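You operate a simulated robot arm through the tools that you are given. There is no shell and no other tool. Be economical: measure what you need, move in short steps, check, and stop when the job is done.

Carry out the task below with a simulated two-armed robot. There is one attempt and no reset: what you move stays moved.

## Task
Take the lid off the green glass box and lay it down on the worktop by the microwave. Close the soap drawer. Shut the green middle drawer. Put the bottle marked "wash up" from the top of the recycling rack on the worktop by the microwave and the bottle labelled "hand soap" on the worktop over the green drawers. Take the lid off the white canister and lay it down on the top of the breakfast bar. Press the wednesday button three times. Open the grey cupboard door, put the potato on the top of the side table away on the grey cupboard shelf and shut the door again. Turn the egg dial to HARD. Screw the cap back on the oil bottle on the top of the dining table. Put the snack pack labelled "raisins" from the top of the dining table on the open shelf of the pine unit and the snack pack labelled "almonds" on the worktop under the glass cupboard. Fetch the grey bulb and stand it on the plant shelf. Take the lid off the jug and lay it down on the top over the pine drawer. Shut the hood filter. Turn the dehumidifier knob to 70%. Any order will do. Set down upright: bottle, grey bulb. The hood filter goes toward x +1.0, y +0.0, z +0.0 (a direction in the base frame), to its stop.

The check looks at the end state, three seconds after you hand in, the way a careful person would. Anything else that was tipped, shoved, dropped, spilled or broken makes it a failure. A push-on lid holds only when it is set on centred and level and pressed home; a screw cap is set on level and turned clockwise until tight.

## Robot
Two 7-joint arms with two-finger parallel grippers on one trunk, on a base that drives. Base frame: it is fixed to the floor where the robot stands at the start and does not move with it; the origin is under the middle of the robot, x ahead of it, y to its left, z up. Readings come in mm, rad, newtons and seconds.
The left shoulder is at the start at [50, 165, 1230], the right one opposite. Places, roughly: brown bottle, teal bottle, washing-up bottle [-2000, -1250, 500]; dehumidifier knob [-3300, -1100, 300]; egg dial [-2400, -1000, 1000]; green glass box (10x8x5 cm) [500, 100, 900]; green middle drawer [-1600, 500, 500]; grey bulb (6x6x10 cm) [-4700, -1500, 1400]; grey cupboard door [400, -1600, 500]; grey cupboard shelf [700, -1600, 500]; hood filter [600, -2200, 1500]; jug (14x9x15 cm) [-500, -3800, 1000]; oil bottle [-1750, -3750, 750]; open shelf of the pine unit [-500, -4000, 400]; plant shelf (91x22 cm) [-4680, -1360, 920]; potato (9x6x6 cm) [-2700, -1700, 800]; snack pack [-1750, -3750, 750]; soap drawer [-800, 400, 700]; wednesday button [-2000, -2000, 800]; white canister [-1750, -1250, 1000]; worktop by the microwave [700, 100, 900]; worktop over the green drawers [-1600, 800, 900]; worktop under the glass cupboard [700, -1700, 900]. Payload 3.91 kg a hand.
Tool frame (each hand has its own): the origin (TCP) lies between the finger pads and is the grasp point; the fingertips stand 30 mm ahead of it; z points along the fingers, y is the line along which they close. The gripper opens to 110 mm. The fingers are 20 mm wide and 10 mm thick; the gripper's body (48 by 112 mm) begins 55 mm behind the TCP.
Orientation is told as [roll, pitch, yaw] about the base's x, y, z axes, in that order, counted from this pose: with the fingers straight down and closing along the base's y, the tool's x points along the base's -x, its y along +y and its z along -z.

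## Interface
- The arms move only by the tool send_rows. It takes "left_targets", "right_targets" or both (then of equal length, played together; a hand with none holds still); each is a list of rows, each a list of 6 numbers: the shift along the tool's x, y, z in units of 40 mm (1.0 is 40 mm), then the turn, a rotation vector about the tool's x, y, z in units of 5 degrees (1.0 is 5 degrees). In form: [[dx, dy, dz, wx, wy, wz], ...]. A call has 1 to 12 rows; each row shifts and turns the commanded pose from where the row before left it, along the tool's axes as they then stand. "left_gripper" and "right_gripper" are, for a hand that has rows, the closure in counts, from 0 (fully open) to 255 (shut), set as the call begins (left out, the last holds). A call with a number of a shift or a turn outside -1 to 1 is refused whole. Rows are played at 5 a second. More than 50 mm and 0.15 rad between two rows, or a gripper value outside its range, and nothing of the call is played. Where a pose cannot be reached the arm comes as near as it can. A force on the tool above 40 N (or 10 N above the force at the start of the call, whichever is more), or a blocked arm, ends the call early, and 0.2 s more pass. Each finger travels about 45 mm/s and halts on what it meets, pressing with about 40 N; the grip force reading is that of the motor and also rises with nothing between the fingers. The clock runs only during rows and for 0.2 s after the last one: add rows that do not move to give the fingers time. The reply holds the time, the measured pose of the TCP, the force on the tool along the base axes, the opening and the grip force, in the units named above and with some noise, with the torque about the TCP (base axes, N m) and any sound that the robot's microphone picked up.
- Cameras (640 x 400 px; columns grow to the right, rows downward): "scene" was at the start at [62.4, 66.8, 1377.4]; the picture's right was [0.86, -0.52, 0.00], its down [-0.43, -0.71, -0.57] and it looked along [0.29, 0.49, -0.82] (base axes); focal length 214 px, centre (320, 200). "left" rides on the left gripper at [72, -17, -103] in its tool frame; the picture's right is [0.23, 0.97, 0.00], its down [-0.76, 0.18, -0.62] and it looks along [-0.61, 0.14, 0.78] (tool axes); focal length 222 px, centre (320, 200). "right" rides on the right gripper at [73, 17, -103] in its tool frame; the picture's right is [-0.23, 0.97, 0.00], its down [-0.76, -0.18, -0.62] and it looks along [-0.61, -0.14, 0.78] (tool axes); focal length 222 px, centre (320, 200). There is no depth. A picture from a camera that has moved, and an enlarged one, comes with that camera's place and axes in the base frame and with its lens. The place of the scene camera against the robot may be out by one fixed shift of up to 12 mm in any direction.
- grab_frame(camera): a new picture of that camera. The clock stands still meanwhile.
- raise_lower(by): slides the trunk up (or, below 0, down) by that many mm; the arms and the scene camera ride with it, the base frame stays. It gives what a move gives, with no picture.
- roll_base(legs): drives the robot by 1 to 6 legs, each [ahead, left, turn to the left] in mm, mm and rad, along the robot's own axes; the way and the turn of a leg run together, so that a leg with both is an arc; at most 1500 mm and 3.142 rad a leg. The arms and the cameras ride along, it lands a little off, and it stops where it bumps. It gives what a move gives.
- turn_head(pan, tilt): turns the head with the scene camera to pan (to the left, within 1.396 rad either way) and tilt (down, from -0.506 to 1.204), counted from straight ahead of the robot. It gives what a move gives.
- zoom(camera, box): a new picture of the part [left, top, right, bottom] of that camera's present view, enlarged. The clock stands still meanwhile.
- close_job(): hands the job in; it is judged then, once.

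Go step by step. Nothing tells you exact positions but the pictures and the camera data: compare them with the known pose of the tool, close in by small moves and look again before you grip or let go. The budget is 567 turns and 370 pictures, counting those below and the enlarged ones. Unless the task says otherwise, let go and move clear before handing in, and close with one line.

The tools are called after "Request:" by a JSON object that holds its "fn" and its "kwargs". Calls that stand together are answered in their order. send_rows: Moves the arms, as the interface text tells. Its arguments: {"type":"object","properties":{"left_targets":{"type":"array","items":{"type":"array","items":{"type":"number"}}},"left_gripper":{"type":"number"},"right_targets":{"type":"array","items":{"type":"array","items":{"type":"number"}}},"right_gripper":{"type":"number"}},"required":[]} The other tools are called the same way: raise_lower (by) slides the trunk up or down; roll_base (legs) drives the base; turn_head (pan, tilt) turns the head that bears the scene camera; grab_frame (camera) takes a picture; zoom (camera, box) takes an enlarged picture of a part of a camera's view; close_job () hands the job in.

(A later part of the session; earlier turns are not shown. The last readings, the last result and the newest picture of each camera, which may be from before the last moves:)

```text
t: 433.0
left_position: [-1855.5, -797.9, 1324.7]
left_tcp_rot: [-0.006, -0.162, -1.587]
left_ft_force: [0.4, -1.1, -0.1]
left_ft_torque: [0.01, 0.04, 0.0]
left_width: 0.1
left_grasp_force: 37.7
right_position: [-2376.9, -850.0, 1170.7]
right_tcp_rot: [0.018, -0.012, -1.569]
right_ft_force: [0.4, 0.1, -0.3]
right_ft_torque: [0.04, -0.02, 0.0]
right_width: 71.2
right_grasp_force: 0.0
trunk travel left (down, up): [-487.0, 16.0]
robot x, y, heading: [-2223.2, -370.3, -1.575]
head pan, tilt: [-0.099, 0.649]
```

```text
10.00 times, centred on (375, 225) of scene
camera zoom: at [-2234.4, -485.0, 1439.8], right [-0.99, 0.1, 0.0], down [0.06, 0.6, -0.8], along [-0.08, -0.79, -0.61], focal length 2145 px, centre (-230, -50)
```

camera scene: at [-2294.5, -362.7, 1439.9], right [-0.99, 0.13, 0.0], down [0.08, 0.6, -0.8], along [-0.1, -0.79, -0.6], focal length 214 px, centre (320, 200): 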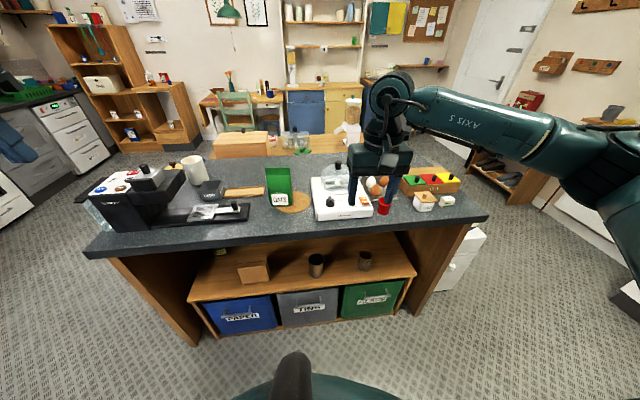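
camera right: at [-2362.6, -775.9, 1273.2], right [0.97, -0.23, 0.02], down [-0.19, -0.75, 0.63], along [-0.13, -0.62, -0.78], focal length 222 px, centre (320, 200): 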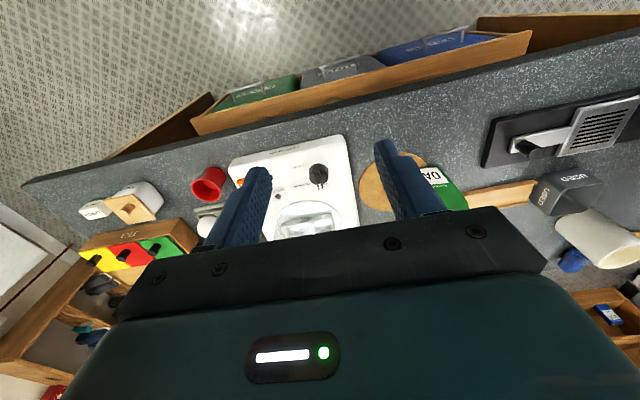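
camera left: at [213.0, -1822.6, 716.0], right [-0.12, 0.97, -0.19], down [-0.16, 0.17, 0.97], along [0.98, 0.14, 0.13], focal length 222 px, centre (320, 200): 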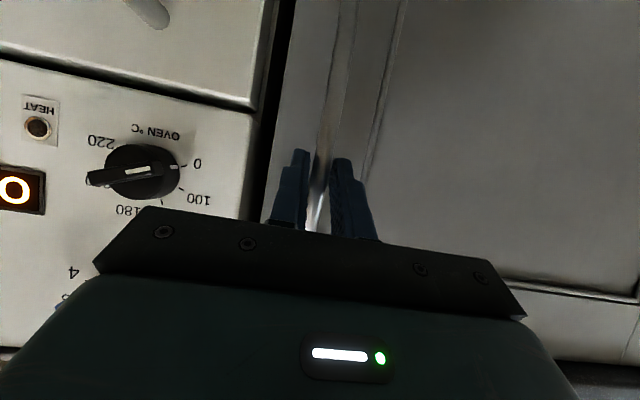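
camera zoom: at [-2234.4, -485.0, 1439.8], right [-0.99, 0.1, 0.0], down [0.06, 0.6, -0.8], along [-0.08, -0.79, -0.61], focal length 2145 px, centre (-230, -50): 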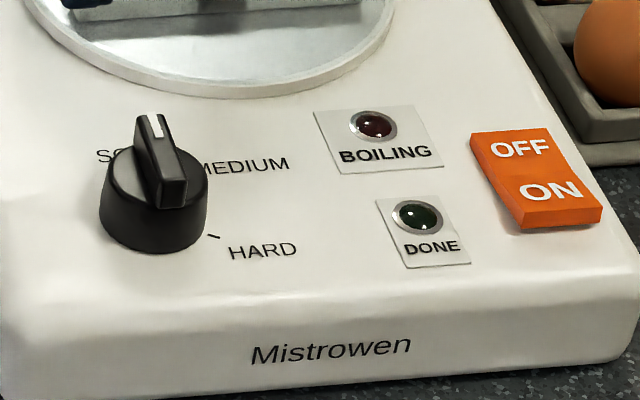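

The dial points to SOFT; HARD is about 114° clockwise (seen from above). Its grip bar centre is at (-2408,-981,961). I drive so the hand is over it and descend.

Request:
{"fn": "roll_base", "kwargs": {"legs": [[128, -30, 0.004]]}}

Request:
{"fn": "send_rows", "kwargs": {"right_targets": [[0, 0, 0.8, 0, 0, 0], [0, 0, 0.8, 0, 0, 0], [0, 0, 0.8, 0, 0, 0], [0, 0, 0.8, 0, 0, 0], [0, 0, 0, 0, 0, 0]], "right_gripper": 130}}

Request:
{"fn": "grab_frame", "kwargs": {"camera": "right"}}

```text
t: 434.3
left_position: [-1883.0, -918.7, 1326.0]
left_tcp_rot: [-0.005, -0.163, -1.579]
left_ft_force: [0.4, -0.7, -0.9]
left_ft_torque: [-0.01, -0.02, -0.02]
left_width: 0.3
left_grasp_force: 37.9
right_position: [-2404.8, -974.8, 1171.1]
right_tcp_rot: [0.019, -0.013, -1.563]
right_ft_force: [0.0, -0.9, 0.5]
right_ft_torque: [0.04, -0.02, -0.03]
right_width: 71.0
right_grasp_force: 0.0
trunk travel left (down, up): [-487.0, 16.0]
robot x, y, heading: [-2250.8, -499.1, -1.568]
head pan, tilt: [-0.099, 0.649]
```

```text
t: 435.5
left_position: [-1882.3, -919.2, 1326.8]
left_tcp_rot: [-0.008, -0.162, -1.58]
left_ft_force: [0.6, 0.0, -0.2]
left_ft_torque: [-0.01, -0.03, -0.02]
left_width: 0.0
left_grasp_force: 37.7
right_position: [-2401.1, -975.0, 1041.3]
right_tcp_rot: [0.018, -0.014, -1.563]
right_ft_force: [-0.9, 0.0, -0.3]
right_ft_torque: [0.01, 0.0, -0.02]
right_width: 53.9
right_grasp_force: 0.0
trunk travel left (down, up): [-487.0, 16.0]
robot x, y, heading: [-2249.1, -497.5, -1.569]
head pan, tilt: [-0.099, 0.649]
```

```text
196 pictures are left
camera right: at [-2386.4, -901.4, 1144.7], right [0.98, -0.22, 0.02], down [-0.18, -0.75, 0.63], along [-0.12, -0.62, -0.78], focal length 222 px, centre (320, 200)
```

right: 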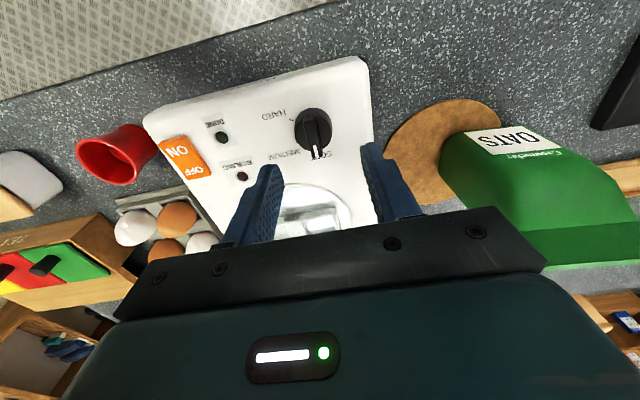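

Nearly centred (6 mm off). I correct, narrow the fingers and descend 55 mm around the bar.

Request:
{"fn": "send_rows", "kwargs": {"right_targets": [[0, -0.15, 0.4, 0, 0, 0], [0, 0, 0.5, 0, 0, 0], [0, 0, 0.3, 0, 0, 0], [0, 0, 0.15, 0, 0, 0], [0, 0, 0, 0, 0, 0]], "right_gripper": 162}}

Request:
{"fn": "zoom", "kwargs": {"camera": "right", "box": [220, 100, 420, 220]}}

```text
t: 436.7
left_position: [-1882.8, -918.4, 1326.5]
left_tcp_rot: [-0.008, -0.164, -1.58]
left_ft_force: [0.0, 0.0, -0.1]
left_ft_torque: [-0.01, 0.01, -0.03]
left_width: 0.0
left_grasp_force: 37.8
right_position: [-2407.4, -976.1, 987.8]
right_tcp_rot: [0.018, -0.015, -1.565]
right_ft_force: [0.6, -0.2, -0.7]
right_ft_torque: [0.03, 0.03, -0.01]
right_width: 40.0
right_grasp_force: 0.0
trunk travel left (down, up): [-487.0, 16.0]
robot x, y, heading: [-2251.8, -496.6, -1.575]
head pan, tilt: [-0.099, 0.649]
```

```text
3.20 times, centred on (320, 160) of right
camera zoom: at [-2392.7, -903.2, 1090.4], right [0.98, -0.22, 0.02], down [-0.18, -0.75, 0.63], along [-0.12, -0.62, -0.78], focal length 711 px, centre (320, 328)
```

zoom: 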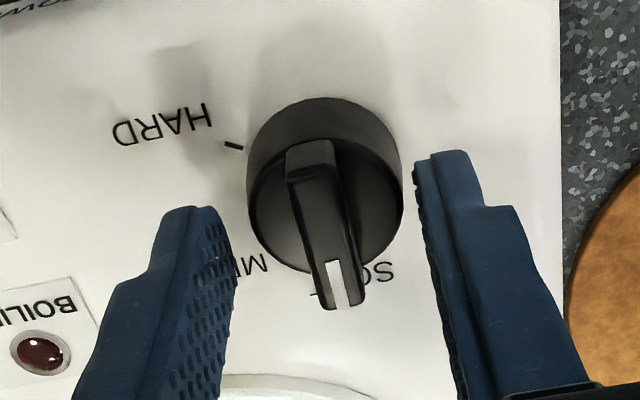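

Fingers straddle the dial. I close gently and read the width.

Request:
{"fn": "send_rows", "kwargs": {"right_targets": [[0, -0.03, 0.1, 0, 0, 0], [0, 0, 0, 0, 0, 0], [0, 0, 0, 0, 0, 0], [0, 0, 0, 0, 0, 0]], "right_gripper": 240}}

Request:
{"fn": "zoom", "kwargs": {"camera": "right", "box": [220, 100, 420, 220]}}

```text
t: 437.7
left_position: [-1880.0, -917.6, 1326.9]
left_tcp_rot: [-0.009, -0.165, -1.58]
left_ft_force: [-0.8, 0.5, 0.4]
left_ft_torque: [-0.04, -0.02, 0.01]
left_width: 0.0
left_grasp_force: 38.1
right_position: [-2405.6, -976.5, 986.6]
right_tcp_rot: [0.02, -0.021, -1.562]
right_ft_force: [9.4, -3.7, 22.4]
right_ft_torque: [0.74, -0.52, -0.02]
right_width: 32.0
right_grasp_force: 45.1
trunk travel left (down, up): [-487.0, 16.0]
robot x, y, heading: [-2251.0, -499.7, -1.571]
head pan, tilt: [-0.099, 0.649]
```

```text
3.20 times, centred on (320, 160) of right
camera zoom: at [-2391.4, -902.7, 1088.9], right [0.98, -0.22, 0.02], down [-0.19, -0.75, 0.63], along [-0.12, -0.62, -0.77], focal length 711 px, centre (320, 328)
```

zoom: 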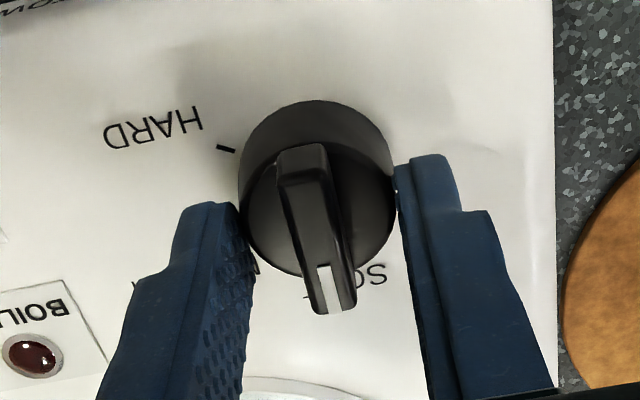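

Round body gripped at 32 mm. I relieve the downward pressure slightly and rotate clockwise 60°.

Request:
{"fn": "send_rows", "kwargs": {"right_targets": [[0, 0, -0.07, 0, 0, 0.5], [0, 0, 0, 0, 0, 1], [0, 0, 0, 0, 0, 1], [0, 0, 0, 0, 0, 1], [0, 0, 0, 0, 0, 1], [0, 0, 0, 0, 0, 1], [0, 0, 0, 0, 0, 1], [0, 0, 0, 0, 0, 1], [0, 0, 0, 0, 0, 1], [0, 0, 0, 0, 0, 1], [0, 0, 0, 0, 0, 1], [0, 0, 0, 0, 0, 1]]}}

Request:
{"fn": "zoom", "kwargs": {"camera": "right", "box": [220, 100, 420, 220]}}

```text
t: 440.3
left_position: [-1881.0, -917.7, 1325.7]
left_tcp_rot: [-0.006, -0.163, -1.581]
left_ft_force: [0.1, 0.1, 0.4]
left_ft_torque: [-0.01, -0.01, 0.02]
left_width: 0.0
left_grasp_force: 37.9
right_position: [-2407.8, -975.4, 987.0]
right_tcp_rot: [0.018, 0.008, -2.57]
right_ft_force: [11.7, 7.6, -13.1]
right_ft_torque: [-0.13, 0.32, 0.04]
right_width: 31.8
right_grasp_force: 45.3
trunk travel left (down, up): [-487.0, 16.0]
robot x, y, heading: [-2251.3, -501.2, -1.569]
head pan, tilt: [-0.099, 0.649]
```

```text
3.20 times, centred on (320, 160) of right
camera zoom: at [-2339.4, -950.3, 1091.3], right [0.34, -0.94, 0.02], down [-0.75, -0.26, 0.61], along [-0.57, -0.22, -0.79], focal length 711 px, centre (320, 328)
```

zoom: 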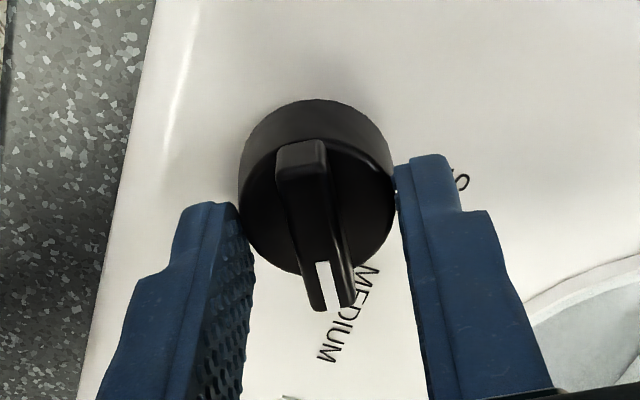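

It turns with the hand (now at MEDIUM). I continue ~55° toward HARD.

Request:
{"fn": "send_rows", "kwargs": {"right_targets": [[0, 0, 0, 0, 0, 1], [0, 0, 0, 0, 0, 1], [0, 0, 0, 0, 0, 1], [0, 0, 0, 0, 0, 1], [0, 0, 0, 0, 0, 1], [0, 0, 0, 0, 0, 1], [0, 0, 0, 0, 0, 1], [0, 0, 0, 0, 0, 1], [0, 0, 0, 0, 0, 1], [0, 0, 0, 0, 0, 1], [0, 0, 0, 0, 0, 1]]}}

Request:
{"fn": "zoom", "kwargs": {"camera": "right", "box": [220, 100, 420, 220]}}

Request:
{"fn": "zoom", "kwargs": {"camera": "scene", "box": [300, 180, 440, 290]}}

```text
t: 442.7
left_position: [-1883.1, -916.6, 1326.9]
left_tcp_rot: [-0.004, -0.163, -1.579]
left_ft_force: [-0.2, 0.4, 0.5]
left_ft_torque: [0.02, 0.02, -0.01]
left_width: 0.0
left_grasp_force: 37.7
right_position: [-2407.9, -972.2, 987.5]
right_tcp_rot: [0.0, 0.019, 2.754]
right_ft_force: [-0.6, 26.4, -6.9]
right_ft_torque: [0.72, 0.56, 0.08]
right_width: 31.8
right_grasp_force: 45.3
trunk travel left (down, up): [-487.0, 16.0]
robot x, y, heading: [-2251.4, -501.0, -1.568]
head pan, tilt: [-0.099, 0.649]
```

```text
3.20 times, centred on (320, 160) of right
camera zoom: at [-2349.3, -1016.0, 1092.1], right [-0.58, -0.82, 0.0], down [-0.65, 0.46, 0.61], along [-0.5, 0.35, -0.79], focal length 711 px, centre (320, 328)
```

zoom: 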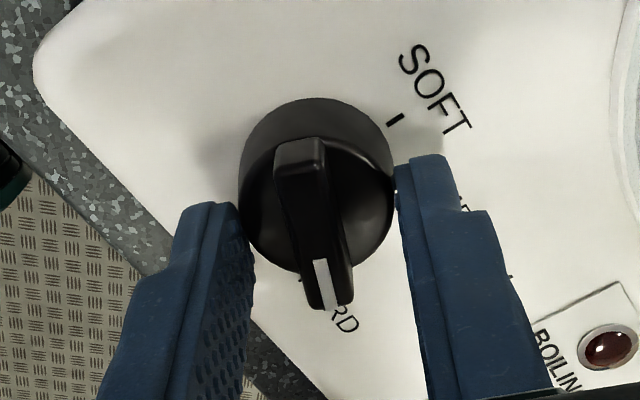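

```text
3.64 times, centred on (370, 235) of scene
camera zoom: at [-2264.0, -606.3, 1440.2], right [-1.0, 0.1, 0.0], down [0.06, 0.6, -0.8], along [-0.08, -0.79, -0.6], focal length 780 px, centre (138, 73)
```

zoom: 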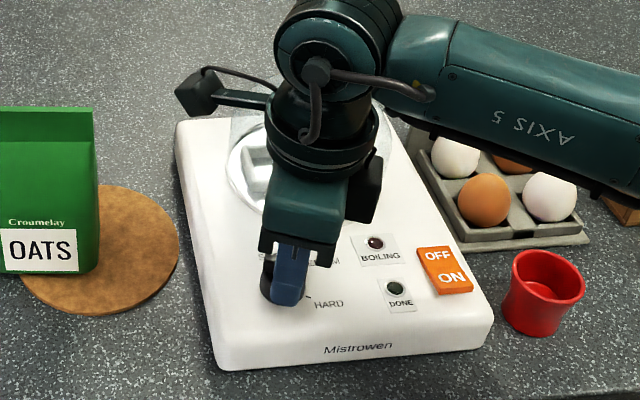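

I zoom in closer to compare the pointer with the HARD mark.

Request:
{"fn": "zoom", "kwargs": {"camera": "right", "box": [285, 150, 375, 210]}}

Request:
{"fn": "zoom", "kwargs": {"camera": "scene", "box": [345, 225, 405, 265]}}

```text
6.67 times, centred on (330, 180) of right
camera zoom: at [-2349.3, -1016.0, 1092.1], right [-0.58, -0.82, 0.0], down [-0.65, 0.46, 0.61], along [-0.5, 0.35, -0.79], focal length 1481 px, centre (253, 333)
```

zoom: 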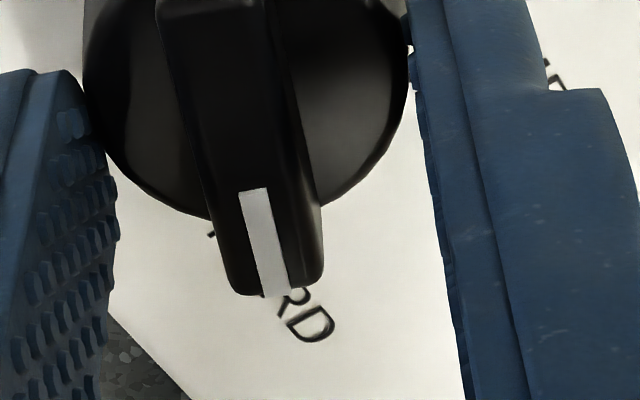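

```text
10.00 times, centred on (375, 245) of scene
camera zoom: at [-2264.0, -606.3, 1440.2], right [-1.0, 0.1, 0.0], down [0.06, 0.6, -0.8], along [-0.08, -0.79, -0.6], focal length 2145 px, centre (-230, -250)
```

zoom: 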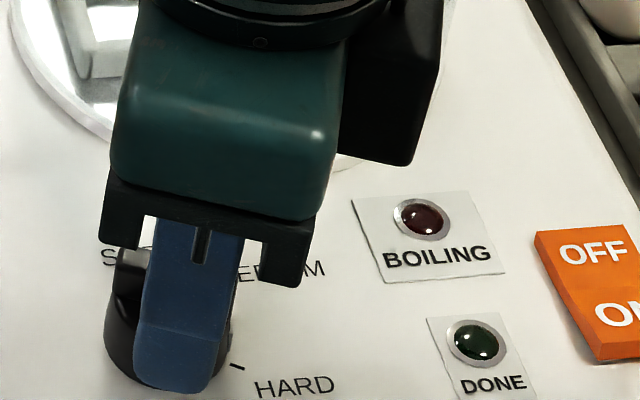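

By geometry the HARD mark is at about 136° and the pointer at 118°, so I turn about 18° more.

Request:
{"fn": "send_rows", "kwargs": {"right_targets": [[0, 0, 0, 0, 0, 1], [0, 0, 0, 0, 0, 1], [0, 0, 0, 0, 0, 1], [0, 0, 0, 0, 0, 0.6], [0, 0, 0, 0, 0, 0]]}}

Request:
{"fn": "zoom", "kwargs": {"camera": "right", "box": [285, 150, 375, 210]}}

```text
t: 443.9
left_position: [-1881.5, -916.0, 1326.8]
left_tcp_rot: [-0.007, -0.164, -1.579]
left_ft_force: [0.0, -0.6, 0.7]
left_ft_torque: [0.01, -0.03, -0.02]
left_width: 0.0
left_grasp_force: 37.5
right_position: [-2405.7, -973.9, 988.7]
right_tcp_rot: [-0.007, 0.024, 2.443]
right_ft_force: [9.5, 23.2, -7.9]
right_ft_torque: [0.49, -0.38, 0.13]
right_width: 31.7
right_grasp_force: 44.9
trunk travel left (down, up): [-487.0, 16.0]
robot x, y, heading: [-2254.4, -498.7, -1.572]
head pan, tilt: [-0.099, 0.649]
```

```text
6.67 times, centred on (330, 180) of right
camera zoom: at [-2363.9, -1033.1, 1093.8], right [-0.8, -0.6, -0.01], down [-0.48, 0.63, 0.61], along [-0.36, 0.49, -0.8], focal length 1481 px, centre (253, 333)
```

zoom: 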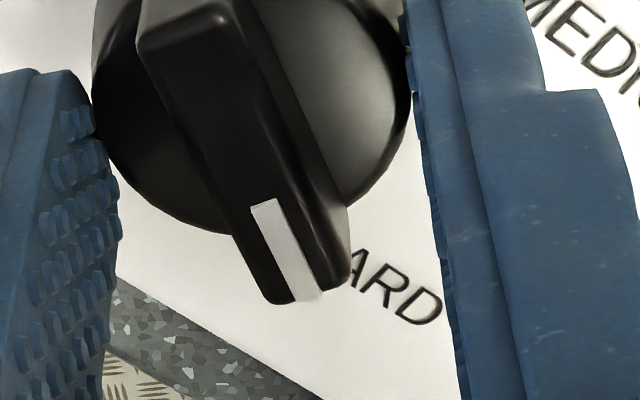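

The dial slipped slightly in the grip, perhaps at its stop. I open, rise a little and look.

Request:
{"fn": "send_rows", "kwargs": {"right_targets": [[0, 0, 0, 0, 0, 0], [0, 0, 0, 0, 0, 0], [0, 0, -0.8, 0, 0, 0], [0, 0, -0.8, 0, 0, 0], [0, 0, 0, 0, 0, 0]], "right_gripper": 140}}

Request:
{"fn": "zoom", "kwargs": {"camera": "right", "box": [250, 90, 390, 190]}}

Request:
{"fn": "zoom", "kwargs": {"camera": "scene", "box": [335, 215, 415, 275]}}

```text
t: 445.1
left_position: [-1881.5, -918.0, 1327.3]
left_tcp_rot: [-0.005, -0.161, -1.581]
left_ft_force: [-0.1, 0.3, 0.9]
left_ft_torque: [-0.01, 0.0, 0.01]
left_width: 0.0
left_grasp_force: 38.0
right_position: [-2410.7, -974.5, 1053.6]
right_tcp_rot: [-0.001, 0.022, 2.44]
right_ft_force: [-1.0, -0.3, 0.4]
right_ft_torque: [0.0, 0.04, -0.01]
right_width: 49.6
right_grasp_force: 0.1
trunk travel left (down, up): [-487.0, 16.0]
robot x, y, heading: [-2254.8, -501.2, -1.572]
head pan, tilt: [-0.099, 0.649]
```

```text
4.00 times, centred on (320, 140) of right
camera zoom: at [-2367.9, -1033.3, 1157.2], right [-0.8, -0.6, -0.01], down [-0.48, 0.64, 0.61], along [-0.36, 0.49, -0.8], focal length 888 px, centre (320, 440)
```

zoom: 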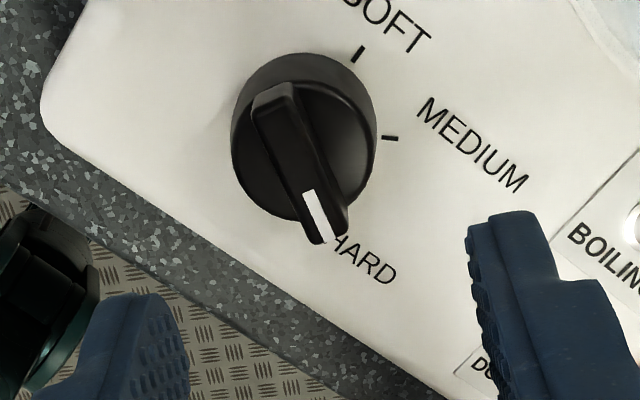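

```text
6.67 times, centred on (375, 245) of scene
camera zoom: at [-2263.8, -608.9, 1439.9], right [-1.0, 0.1, 0.0], down [0.06, 0.6, -0.8], along [-0.08, -0.79, -0.6], focal length 1430 px, centre (-47, -100)
```

zoom: 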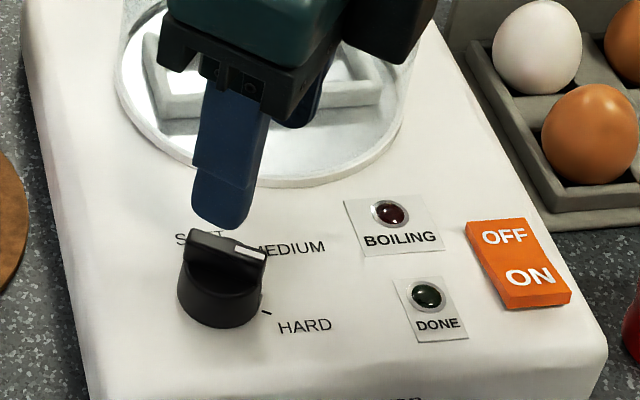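

In both views the pointer now lines up with HARD (within a few degrees). I rise clear and unwind the wrist.

Request:
{"fn": "send_rows", "kwargs": {"right_targets": [[0, 0, -0.9, 0, 0, -1], [0, 0, -0.9, 0, 0, -1], [0, 0, -0.9, 0, 0, -1], [0, 0, -0.5, 0, 0, -1], [0, 0, 0, 0, 0, -1], [0, 0, 0, 0, 0, -1], [0, 0, 0, 0, 0, -1], [0, 0, 0, 0, 0, -1], [0, 0, 0, 0, 0, -1], [0, 0, 0, 0, 0, -1], [0, 0, 0, 0, 0, -1], [0, 0, 0, 0, 0, -1]]}}

Request:
{"fn": "send_rows", "kwargs": {"right_targets": [[0, 0, 0, 0, 0, -1], [0, 0, 0, 0, 0, -1], [0, 0, 0, 0, 0, -1], [0, 0, 0, 0, 0, -1], [0, 0, 0, 0, 0, -1], [0, 0, 0, 0, 0, -1], [0, 0, 0, 0, 0, -1], [0, 0, 0, 0, 0, -1], [0, 0, 0, 0, 0, -1], [0, 0, 0, 0, 0, -1], [0, 0, 0, 0, 0, -1], [0, 0, 0, 0, 0, -1]]}}

Request:
{"fn": "zoom", "kwargs": {"camera": "scene", "box": [335, 215, 415, 275]}}

```text
t: 447.7
left_position: [-1881.7, -918.1, 1326.7]
left_tcp_rot: [-0.007, -0.165, -1.58]
left_ft_force: [-0.1, 0.3, -0.2]
left_ft_torque: [-0.03, -0.02, 0.0]
left_width: 0.0
left_grasp_force: 37.8
right_position: [-2411.4, -973.1, 1180.0]
right_tcp_rot: [0.02, 0.011, -2.793]
right_ft_force: [-0.2, -0.4, 0.5]
right_ft_torque: [-0.03, 0.03, 0.01]
right_width: 49.6
right_grasp_force: 0.0
trunk travel left (down, up): [-487.0, 16.0]
robot x, y, heading: [-2251.3, -499.4, -1.569]
head pan, tilt: [-0.099, 0.649]
```

```text
t: 450.3
left_position: [-1882.2, -918.9, 1326.0]
left_tcp_rot: [-0.007, -0.162, -1.58]
left_ft_force: [0.3, 0.3, -0.5]
left_ft_torque: [0.0, -0.03, 0.01]
left_width: 0.0
left_grasp_force: 37.4
right_position: [-2411.9, -973.6, 1179.8]
right_tcp_rot: [0.02, -0.011, -1.745]
right_ft_force: [0.3, 0.5, -0.8]
right_ft_torque: [-0.01, -0.03, 0.02]
right_width: 49.5
right_grasp_force: 0.1
trunk travel left (down, up): [-487.0, 16.0]
robot x, y, heading: [-2253.8, -500.2, -1.568]
head pan, tilt: [-0.099, 0.649]
```

```text
6.67 times, centred on (375, 245) of scene
camera zoom: at [-2263.7, -608.8, 1439.9], right [-1.0, 0.1, 0.0], down [0.06, 0.6, -0.8], along [-0.08, -0.79, -0.6], focal length 1430 px, centre (-47, -100)
```

zoom: 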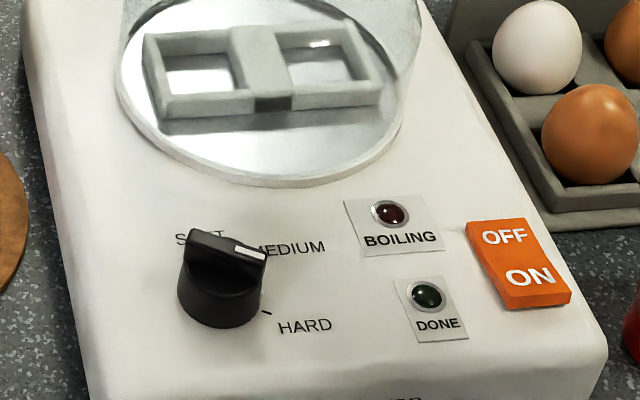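

Egg dial done. Next the potato, with the left hand from the south-west corner of the side table; I drive round the west end.

Request:
{"fn": "roll_base", "kwargs": {"legs": [[-150, 0, 0], [0, 0, -1.571], [800, 0, 0], [720, 0, 0]]}}

Request:
{"fn": "roll_base", "kwargs": {"legs": [[0, 900, 0], [0, 750, 0], [0, 0, -1.29], [0, 0, -1.29]]}}

Request:
{"fn": "turn_head", "kwargs": {"pan": 0.1, "tilt": 0.6}}

Request:
{"fn": "grab_frame", "kwargs": {"camera": "scene"}}

```text
t: 462.8
left_position: [-4169.1, -788.1, 1326.3]
left_tcp_rot: [-0.007, -0.163, -3.116]
left_ft_force: [0.3, 0.0, 0.6]
left_ft_torque: [-0.01, 0.0, 0.03]
left_width: 0.1
left_grasp_force: 37.6
right_position: [-4239.0, -260.3, 1179.5]
right_tcp_rot: [0.017, -0.002, 3.01]
right_ft_force: [5.0, 1.8, 1.6]
right_ft_torque: [-0.09, 0.38, -0.04]
right_width: 49.6
right_grasp_force: 0.1
trunk travel left (down, up): [-487.0, 16.0]
robot x, y, heading: [-3759.7, -405.4, -3.107]
head pan, tilt: [-0.099, 0.649]
stopped in leg 4: the robot was blocked; the commanded pose is now the measured one
```

```text
t: 477.5
left_position: [-3559.3, -1503.8, 1325.1]
left_tcp_rot: [-0.008, -0.163, 0.645]
left_ft_force: [0.5, -0.2, -0.6]
left_ft_torque: [-0.01, -0.02, 0.04]
left_width: 0.2
left_grasp_force: 37.9
right_position: [-3196.3, -1890.0, 1179.3]
right_tcp_rot: [0.016, -0.002, 0.486]
right_ft_force: [-0.1, 0.0, -1.1]
right_ft_torque: [-0.01, -0.01, 0.0]
right_width: 49.9
right_grasp_force: 0.0
trunk travel left (down, up): [-487.0, 16.0]
robot x, y, heading: [-3668.1, -2051.1, 0.66]
head pan, tilt: [-0.099, 0.649]
```

```text
t: 478.2
left_position: [-3560.2, -1502.7, 1325.3]
left_tcp_rot: [-0.008, -0.162, 0.647]
left_ft_force: [-0.6, 0.2, -0.2]
left_ft_torque: [0.03, -0.01, 0.01]
left_width: 0.0
left_grasp_force: 37.6
right_position: [-3194.8, -1892.5, 1178.8]
right_tcp_rot: [0.016, -0.001, 0.487]
right_ft_force: [-1.2, 0.0, -0.8]
right_ft_torque: [-0.03, 0.01, 0.0]
right_width: 49.5
right_grasp_force: 0.0
trunk travel left (down, up): [-487.0, 16.0]
robot x, y, heading: [-3666.6, -2051.9, 0.655]
head pan, tilt: [0.099, 0.6]
```

```text
184 pictures are left
camera scene: at [-3583.8, -1967.9, 1444.2], right [0.69, -0.73, 0.0], down [-0.41, -0.39, -0.82], along [0.6, 0.57, -0.57], focal length 214 px, centre (320, 200)
```

scene: 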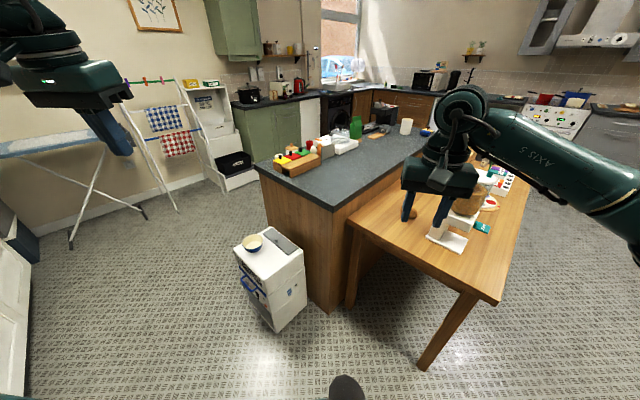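

I close in to about (-3235,-1950) facing the potato.

Request:
{"fn": "roll_base", "kwargs": {"legs": [[0, -182, 0], [395, 0, 0], [0, 0, -0.2]]}}

Request:
{"fn": "grab_frame", "kwargs": {"camera": "scene"}}

```text
t: 482.6
left_position: [-3035.0, -1436.9, 1325.9]
left_tcp_rot: [-0.008, -0.163, 0.452]
left_ft_force: [-0.3, 0.2, 0.0]
left_ft_torque: [0.01, 0.02, -0.03]
left_width: 0.1
left_grasp_force: 37.7
right_position: [-2754.1, -1888.6, 1180.4]
right_tcp_rot: [0.015, -0.004, 0.292]
right_ft_force: [-0.1, -0.1, -0.5]
right_ft_torque: [-0.01, -0.02, 0.02]
right_width: 49.9
right_grasp_force: 0.0
trunk travel left (down, up): [-487.0, 16.0]
robot x, y, heading: [-3248.1, -1954.4, 0.461]
head pan, tilt: [0.099, 0.6]
```

```text
183 pictures are left
camera scene: at [-3151.1, -1888.8, 1444.2], right [0.53, -0.85, 0.0], down [-0.48, -0.3, -0.83], along [0.7, 0.44, -0.56], focal length 214 px, centre (320, 200)
```

scene: 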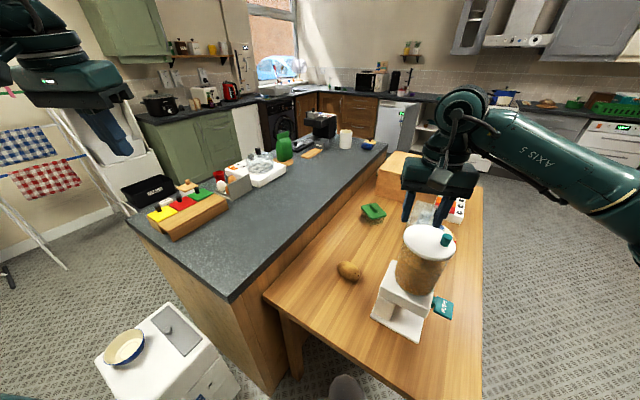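

Potato is at about (-2675,-1713). I turn a little right so the left arm has it in front, then reach down toward it.

Request:
{"fn": "roll_base", "kwargs": {"legs": [[0, 0, -0.26]]}}

Request:
{"fn": "send_rows", "kwargs": {"left_targets": [[0, -0.6, 0, 0, -1, 0], [0, -0.6, 0, 0, -1, 0], [0, -0.6, 0, 0, -1, 0], [0, -0.6, 0, 0, -1, 0], [0, -0.6, 0, 0, -1, 0], [0, -0.6, 0, 0, -1, 0], [0, -0.6, 0, 0, -1, 0], [0, 0, 0, 0, 0, 0]], "left_gripper": 0}}

Request:
{"fn": "send_rows", "kwargs": {"left_targets": [[0.36, -0.16, 0.9, 0, 0, 0], [0.36, -0.16, 0.9, 0, 0, 0], [0.36, -0.16, 0.9, 0, 0, 0], [0.36, -0.16, 0.9, 0, 0, 0], [0.36, -0.16, 0.9, 0, 0, 0], [0.36, -0.16, 0.9, 0, 0, 0], [0.36, -0.16, 0.9, 0, 0, 0], [0.36, -0.16, 0.9, 0, 0, 0], [0.36, -0.16, 0.9, 0, 0, 0], [0, 0, 0, 0, 0, 0]]}}

Request:
{"fn": "grab_frame", "kwargs": {"camera": "left"}}

Request:
{"fn": "grab_frame", "kwargs": {"camera": "scene"}}

```text
t: 483.8
left_position: [-2910.9, -1509.2, 1325.5]
left_tcp_rot: [-0.008, -0.162, 0.194]
left_ft_force: [-1.2, 0.2, 0.2]
left_ft_torque: [0.05, -0.01, 0.02]
left_width: 0.0
left_grasp_force: 37.4
right_position: [-2754.0, -2016.5, 1179.5]
right_tcp_rot: [0.015, -0.001, 0.032]
right_ft_force: [0.0, -0.3, 0.6]
right_ft_torque: [-0.01, 0.01, 0.01]
right_width: 49.7
right_grasp_force: 0.1
trunk travel left (down, up): [-487.0, 16.0]
robot x, y, heading: [-3245.6, -1951.7, 0.197]
head pan, tilt: [0.099, 0.6]
```

```text
t: 485.6
left_position: [-2879.2, -1673.5, 1327.8]
left_tcp_rot: [-0.01, -0.775, 0.2]
left_ft_force: [-0.3, 0.2, 0.6]
left_ft_torque: [0.0, 0.0, 0.0]
left_width: 110.0
left_grasp_force: 0.0
right_position: [-2754.2, -2017.3, 1180.5]
right_tcp_rot: [0.014, -0.002, 0.036]
right_ft_force: [-0.3, -0.5, -0.2]
right_ft_torque: [0.01, 0.0, 0.02]
right_width: 49.6
right_grasp_force: 0.1
trunk travel left (down, up): [-487.0, 16.0]
robot x, y, heading: [-3245.2, -1954.4, 0.204]
head pan, tilt: [0.099, 0.6]
```

```text
t: 487.8
left_position: [-2734.1, -1706.2, 1007.4]
left_tcp_rot: [-0.008, -0.773, 0.199]
left_ft_force: [-0.2, 0.5, -1.1]
left_ft_torque: [0.03, 0.0, -0.03]
left_width: 110.1
left_grasp_force: 0.1
right_position: [-2754.2, -2016.0, 1179.1]
right_tcp_rot: [0.016, -0.002, 0.033]
right_ft_force: [0.1, 1.4, 0.4]
right_ft_torque: [0.0, -0.03, 0.04]
right_width: 49.7
right_grasp_force: 0.1
trunk travel left (down, up): [-487.0, 16.0]
robot x, y, heading: [-3252.4, -1952.9, 0.205]
head pan, tilt: [0.099, 0.6]
```

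```text
182 pictures are left
camera left: at [-2856.7, -1747.3, 1030.5], right [-0.35, 0.92, -0.17], down [0.07, 0.2, 0.98], along [0.94, 0.33, -0.14], focal length 222 px, centre (320, 200)
```

left: 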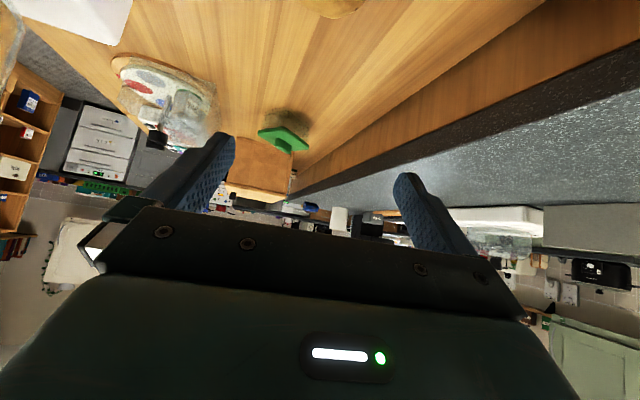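

```text
181 pictures are left
camera scene: at [-3139.5, -1916.2, 1444.2], right [0.3, -0.95, 0.0], down [-0.54, -0.17, -0.83], along [0.79, 0.25, -0.56], focal length 214 px, centre (320, 200)
```

scene: 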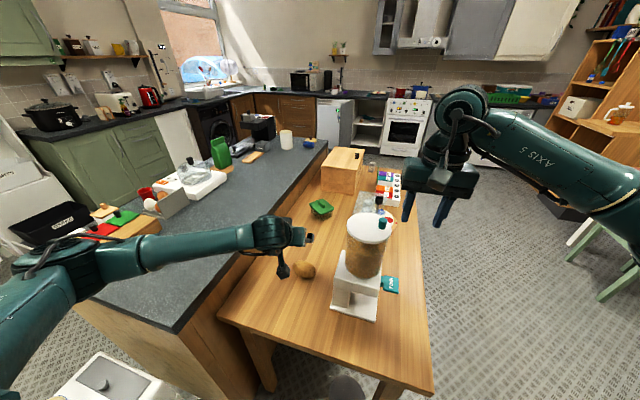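

Potato ≈(-2667,-1707,795). I steepen the hand and move above it.

Request:
{"fn": "send_rows", "kwargs": {"left_targets": [[0, 0, 0, 0, 1, 0], [0, 0, 0, 0, 1, 0], [0, 0, 0, 0, 1, 0], [0, 0, 0, 0, 1, 0], [0, -0.07, 0.7, 0, 0, 0], [0, -0.07, 0.7, 0, 0, 0], [0, -0.07, 0.7, 0, 0, 0], [0, -0.07, 0.7, 0, 0, 0], [0, 0, 0, 0, 0, 0]]}}

Request:
{"fn": "grab_frame", "kwargs": {"camera": "left"}}

```text
t: 489.8
left_position: [-2688.2, -1708.2, 902.5]
left_tcp_rot: [-0.006, -0.426, 0.195]
left_ft_force: [-0.2, 0.2, -0.1]
left_ft_torque: [0.03, 0.03, 0.0]
left_width: 110.1
left_grasp_force: 0.1
right_position: [-2754.2, -2016.2, 1179.6]
right_tcp_rot: [0.015, -0.001, 0.035]
right_ft_force: [-0.2, -0.7, -0.6]
right_ft_torque: [-0.01, 0.0, 0.0]
right_width: 49.7
right_grasp_force: 0.2
trunk travel left (down, up): [-487.0, 16.0]
robot x, y, heading: [-3253.7, -1954.0, 0.201]
head pan, tilt: [0.099, 0.6]
```

```text
180 pictures are left
camera left: at [-2794.8, -1745.6, 968.2], right [-0.39, 0.92, -0.1], down [0.4, 0.26, 0.88], along [0.83, 0.3, -0.46], focal length 222 px, centre (320, 200)
```

left: 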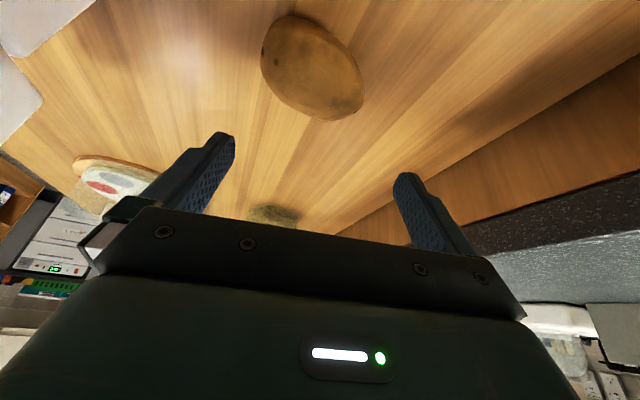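

Potato at (-2688,-1726,795), long axis roughly across the fingers. I rotate the hand ~65° about its axis so it closes on the short side.

Request:
{"fn": "send_rows", "kwargs": {"left_targets": [[0, 0, 0, 0, 0, -1], [0, 0, 0, 0, 0, -1], [0, 0, 0, 0, 0, -1], [0, 0, 0, 0, 0, -1], [0, 0, 0, 0, 0, -1], [0, 0, 0, 0, 0, -1], [0, 0, 0, 0, 0, -1], [0, 0, 0, 0, 0, -1], [0, 0, 0, 0, 0, -1], [0, 0, 0, 0, 0, -1], [0, 0, 0, 0, 0, -1], [0, 0, 0, 0, 0, -1]]}}

Request:
{"fn": "grab_frame", "kwargs": {"camera": "left"}}

```text
t: 492.4
left_position: [-2690.2, -1710.1, 902.2]
left_tcp_rot: [-0.373, -0.203, 1.282]
left_ft_force: [0.1, 0.0, 0.9]
left_ft_torque: [0.0, 0.03, -0.02]
left_width: 109.7
left_grasp_force: 0.0
right_position: [-2754.3, -2015.8, 1180.6]
right_tcp_rot: [0.016, -0.003, 0.033]
right_ft_force: [0.3, 0.4, 0.2]
right_ft_torque: [-0.01, 0.05, -0.01]
right_width: 49.7
right_grasp_force: 0.0
trunk travel left (down, up): [-487.0, 16.0]
robot x, y, heading: [-3248.0, -1951.2, 0.205]
head pan, tilt: [0.099, 0.6]
```

```text
179 pictures are left
camera left: at [-2739.2, -1791.2, 989.0], right [-0.91, 0.11, -0.4], down [-0.19, 0.73, 0.66], along [0.36, 0.67, -0.64], focal length 222 px, centre (320, 200)
```

left: 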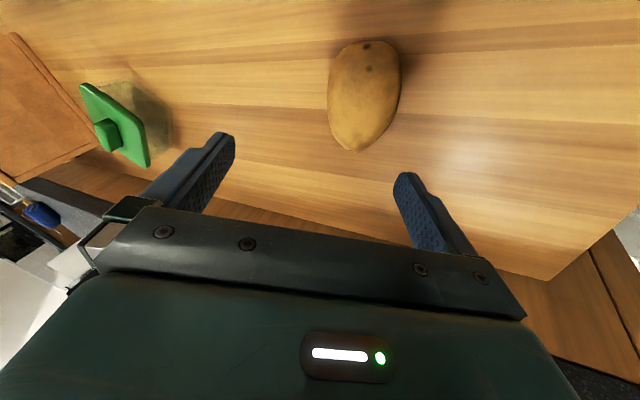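

Good alignment. I descend diagonally onto the potato.

Request:
{"fn": "send_rows", "kwargs": {"left_targets": [[0.43, 0.36, 0.57, 0, 0, 0], [0.43, 0.36, 0.57, 0, 0, 0], [0, 0, 0.5, 0, 0, 0], [0, 0, 0, 0, 0, 0]]}}

Request:
{"fn": "grab_frame", "kwargs": {"camera": "left"}}

```text
t: 493.3
left_position: [-2699.0, -1725.4, 832.0]
left_tcp_rot: [-0.367, -0.201, 1.282]
left_ft_force: [-14.5, -1.4, 16.0]
left_ft_torque: [0.21, 1.55, 0.26]
left_width: 109.8
left_grasp_force: 0.1
right_position: [-2755.7, -2016.3, 1180.5]
right_tcp_rot: [0.017, -0.001, 0.034]
right_ft_force: [1.4, 0.4, 0.1]
right_ft_torque: [0.03, 0.0, -0.01]
right_width: 49.5
right_grasp_force: 0.2
trunk travel left (down, up): [-487.0, 16.0]
robot x, y, heading: [-3246.6, -1954.4, 0.203]
head pan, tilt: [0.099, 0.6]
stopped in row 4 (left hand): the force on the tool passed its limit (the readings are from after the stop); the commanded pose is now the measured one
```

```text
178 pictures are left
camera left: at [-2748.5, -1807.9, 918.2], right [-0.92, 0.11, -0.39], down [-0.19, 0.73, 0.66], along [0.36, 0.68, -0.64], focal length 222 px, centre (320, 200)
```

left: 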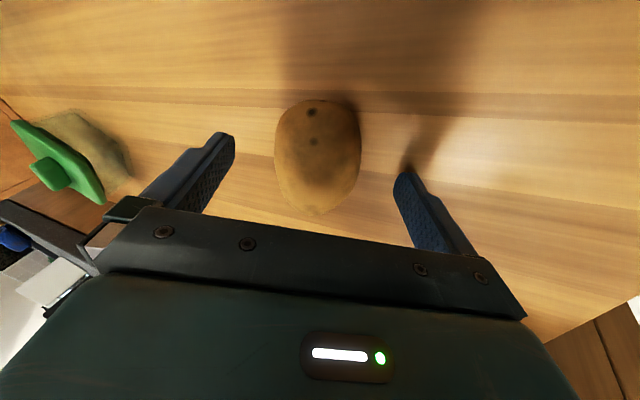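

A fingertip touched the table because the hand is tilted. I back off slightly, reduce the sideways tilt by 10°, narrow the fingers to 80 mm and come down again.

Request:
{"fn": "send_rows", "kwargs": {"left_targets": [[0, 0, -0.3, 0, 0, 0], [0, 0, 0, -1, 0, 0], [0, 0, 0, -1, 0, 0], [0, 0, 0, 0, 0, 0]], "left_gripper": 65}}

Request:
{"fn": "send_rows", "kwargs": {"left_targets": [[0.06, -0.1, 0.3, 0, 0, 0], [0.06, -0.1, 0.3, 0, 0, 0], [0, 0, 0, 0, 0, 0]]}}

Request:
{"fn": "grab_frame", "kwargs": {"camera": "left"}}

```text
t: 494.3
left_position: [-2702.2, -1725.5, 841.5]
left_tcp_rot: [-0.194, -0.203, 1.283]
left_ft_force: [0.3, 0.2, -0.4]
left_ft_torque: [0.01, 0.0, -0.01]
left_width: 81.8
left_grasp_force: 0.0
right_position: [-2754.6, -2015.9, 1179.0]
right_tcp_rot: [0.015, -0.002, 0.034]
right_ft_force: [0.1, -0.4, -1.2]
right_ft_torque: [0.0, -0.02, 0.02]
right_width: 49.7
right_grasp_force: 0.0
trunk travel left (down, up): [-487.0, 16.0]
robot x, y, heading: [-3249.0, -1951.5, 0.201]
head pan, tilt: [0.099, 0.6]
```

```text
t: 495.1
left_position: [-2690.5, -1729.0, 820.3]
left_tcp_rot: [-0.196, -0.204, 1.283]
left_ft_force: [-7.4, 1.2, 18.9]
left_ft_torque: [0.29, 1.11, 0.02]
left_width: 84.0
left_grasp_force: 1.6
right_position: [-2755.7, -2017.1, 1181.2]
right_tcp_rot: [0.016, -0.003, 0.035]
right_ft_force: [0.6, -0.3, 0.0]
right_ft_torque: [0.01, 0.0, 0.0]
right_width: 49.3
right_grasp_force: 0.0
trunk travel left (down, up): [-487.0, 16.0]
robot x, y, heading: [-3250.0, -1955.2, 0.202]
head pan, tilt: [0.099, 0.6]
```

```text
177 pictures are left
camera left: at [-2723.8, -1817.3, 908.4], right [-0.97, 0.09, -0.23], down [-0.11, 0.69, 0.72], along [0.23, 0.72, -0.66], focal length 222 px, centre (320, 200)
```

left: 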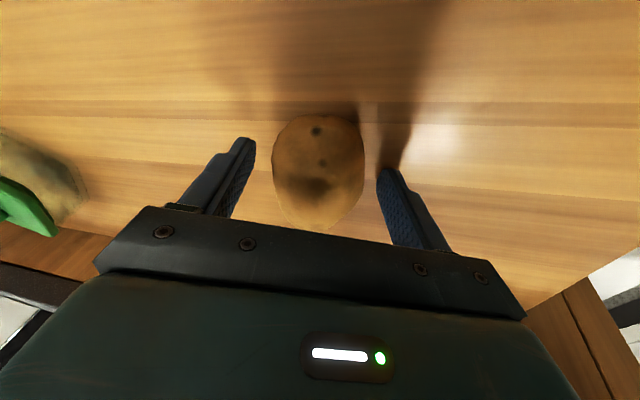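

Potato is well between the fingers. I lift 3 mm off the table and close.

Request:
{"fn": "send_rows", "kwargs": {"left_targets": [[0, 0, -0.08, 0, 0, 0], [0, 0, 0, 0, 0, 0]]}}

Request:
{"fn": "send_rows", "kwargs": {"left_targets": [[0, 0, 0, 0, 0, 0], [0, 0, 0, 0, 0, 0], [0, 0, 0, 0, 0, 0], [0, 0, 0, 0, 0, 0]], "left_gripper": 180}}

Request:
{"fn": "send_rows", "kwargs": {"left_targets": [[0, 0, -0.3, 0, 0, 0], [0, 0, -0.6, 0, 0, 0], [0, 0, -0.8, 0, 0, 0], [0, 0, 0, 0, 0, 0]]}}

Request:
{"fn": "grab_frame", "kwargs": {"camera": "left"}}

```text
t: 495.7
left_position: [-2691.9, -1727.9, 820.3]
left_tcp_rot: [-0.194, -0.202, 1.283]
left_ft_force: [-1.1, 2.3, 3.1]
left_ft_torque: [0.09, 0.18, -0.07]
left_width: 82.7
left_grasp_force: 0.3
right_position: [-2754.6, -2015.8, 1179.0]
right_tcp_rot: [0.014, -0.001, 0.036]
right_ft_force: [0.1, -0.9, -0.3]
right_ft_torque: [0.0, 0.03, 0.02]
right_width: 49.8
right_grasp_force: 0.0
trunk travel left (down, up): [-487.0, 16.0]
robot x, y, heading: [-3249.7, -1957.0, 0.206]
head pan, tilt: [0.099, 0.6]
```

```text
t: 496.7
left_position: [-2691.5, -1729.4, 819.3]
left_tcp_rot: [-0.195, -0.201, 1.282]
left_ft_force: [-0.3, 0.3, 0.2]
left_ft_torque: [-0.03, 0.04, 0.0]
left_width: 58.8
left_grasp_force: 40.0
right_position: [-2753.9, -2015.5, 1179.1]
right_tcp_rot: [0.013, 0.0, 0.036]
right_ft_force: [1.0, 0.2, 0.7]
right_ft_torque: [-0.01, -0.01, 0.01]
right_width: 49.7
right_grasp_force: 0.0
trunk travel left (down, up): [-487.0, 16.0]
robot x, y, heading: [-3246.4, -1957.8, 0.203]
head pan, tilt: [0.099, 0.6]
```

```text
t: 497.7
left_position: [-2710.0, -1739.6, 886.1]
left_tcp_rot: [-0.194, -0.202, 1.282]
left_ft_force: [0.0, 0.1, -2.9]
left_ft_torque: [-0.01, -0.02, 0.06]
left_width: 58.8
left_grasp_force: 40.1
right_position: [-2753.0, -2015.5, 1179.8]
right_tcp_rot: [0.014, 0.001, 0.034]
right_ft_force: [0.0, -0.4, -1.0]
right_ft_torque: [0.02, -0.02, -0.01]
right_width: 49.9
right_grasp_force: 0.1
trunk travel left (down, up): [-487.0, 16.0]
robot x, y, heading: [-3247.1, -1955.5, 0.202]
head pan, tilt: [0.099, 0.6]
```

```text
176 pictures are left
camera left: at [-2741.3, -1827.0, 974.0], right [-0.97, 0.09, -0.23], down [-0.1, 0.69, 0.72], along [0.23, 0.72, -0.66], focal length 222 px, centre (320, 200)
```

left: 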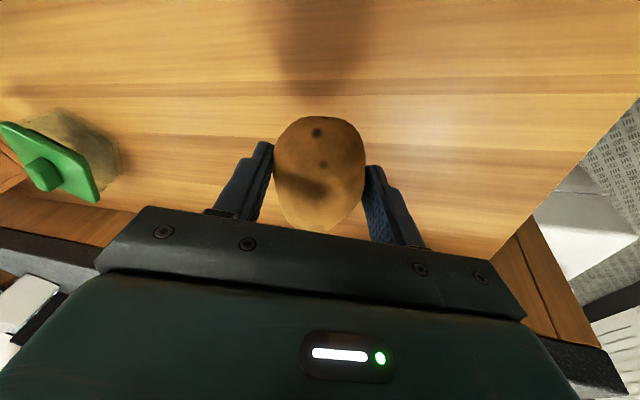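

Potato held firmly. I lift it clear, restore the hand's orientation, back off and drive east to the open cupboard.

Request:
{"fn": "send_rows", "kwargs": {"left_targets": [[0, 0, -0.9, 0, 0, 0], [0, 0, -0.9, 0, 0, 0], [0, 0, -0.9, 0, 0, 0], [0, 0, -0.9, 0, 0, 0], [0, 0, -0.9, 0, 0, 0], [0, 0, -0.9, 0, 0, 0]]}}

Request:
{"fn": "roll_base", "kwargs": {"legs": [[-300, 0, 0], [0, 0, -0.2], [0, -450, 0], [1450, 0, 0], [1450, 0, 0]]}}

Request:
{"fn": "turn_head", "kwargs": {"pan": 0.3, "tilt": 0.6}}

Request:
{"fn": "grab_frame", "kwargs": {"camera": "scene"}}

```text
t: 499.1
left_position: [-2760.9, -1767.5, 1093.6]
left_tcp_rot: [-0.194, -0.202, 1.285]
left_ft_force: [-0.5, 0.6, -1.8]
left_ft_torque: [-0.04, -0.01, -0.01]
left_width: 58.9
left_grasp_force: 39.9
right_position: [-2753.3, -2016.1, 1178.7]
right_tcp_rot: [0.017, -0.002, 0.035]
right_ft_force: [0.7, 0.6, -0.6]
right_ft_torque: [0.03, 0.02, -0.01]
right_width: 50.0
right_grasp_force: 0.1
trunk travel left (down, up): [-487.0, 16.0]
robot x, y, heading: [-3246.7, -1950.7, 0.204]
head pan, tilt: [0.099, 0.6]
```

```text
t: 517.9
left_position: [-118.5, -2373.1, 1092.3]
left_tcp_rot: [-0.195, -0.201, 1.091]
left_ft_force: [-0.3, -0.2, -1.9]
left_ft_torque: [-0.02, -0.03, -0.03]
left_width: 58.6
left_grasp_force: 39.8
right_position: [-158.6, -2619.5, 1178.9]
right_tcp_rot: [0.014, 0.001, -0.155]
right_ft_force: [0.1, 0.2, 0.3]
right_ft_torque: [0.02, 0.01, 0.0]
right_width: 49.5
right_grasp_force: 0.1
trunk travel left (down, up): [-487.0, 16.0]
robot x, y, heading: [-631.9, -2465.5, 0.015]
head pan, tilt: [0.099, 0.6]
```

```text
t: 518.6
left_position: [-118.9, -2373.6, 1093.0]
left_tcp_rot: [-0.194, -0.204, 1.094]
left_ft_force: [0.5, -0.3, -1.4]
left_ft_torque: [0.0, 0.01, 0.02]
left_width: 59.0
left_grasp_force: 40.1
right_position: [-159.0, -2619.6, 1178.5]
right_tcp_rot: [0.014, -0.002, -0.156]
right_ft_force: [-0.1, 0.7, 0.0]
right_ft_torque: [0.0, 0.0, -0.03]
right_width: 49.6
right_grasp_force: 0.1
trunk travel left (down, up): [-487.0, 16.0]
robot x, y, heading: [-634.7, -2465.1, 0.017]
head pan, tilt: [0.3, 0.6]
```

```text
175 pictures are left
camera scene: at [-523.3, -2432.6, 1444.2], right [0.31, -0.95, 0.0], down [-0.54, -0.17, -0.82], along [0.78, 0.26, -0.57], focal length 214 px, centre (320, 200)
```

scene: 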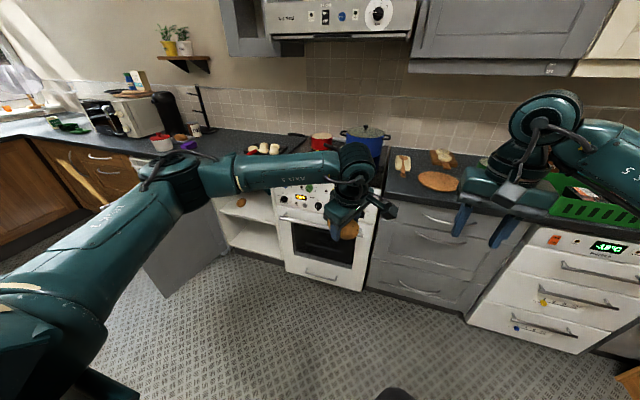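

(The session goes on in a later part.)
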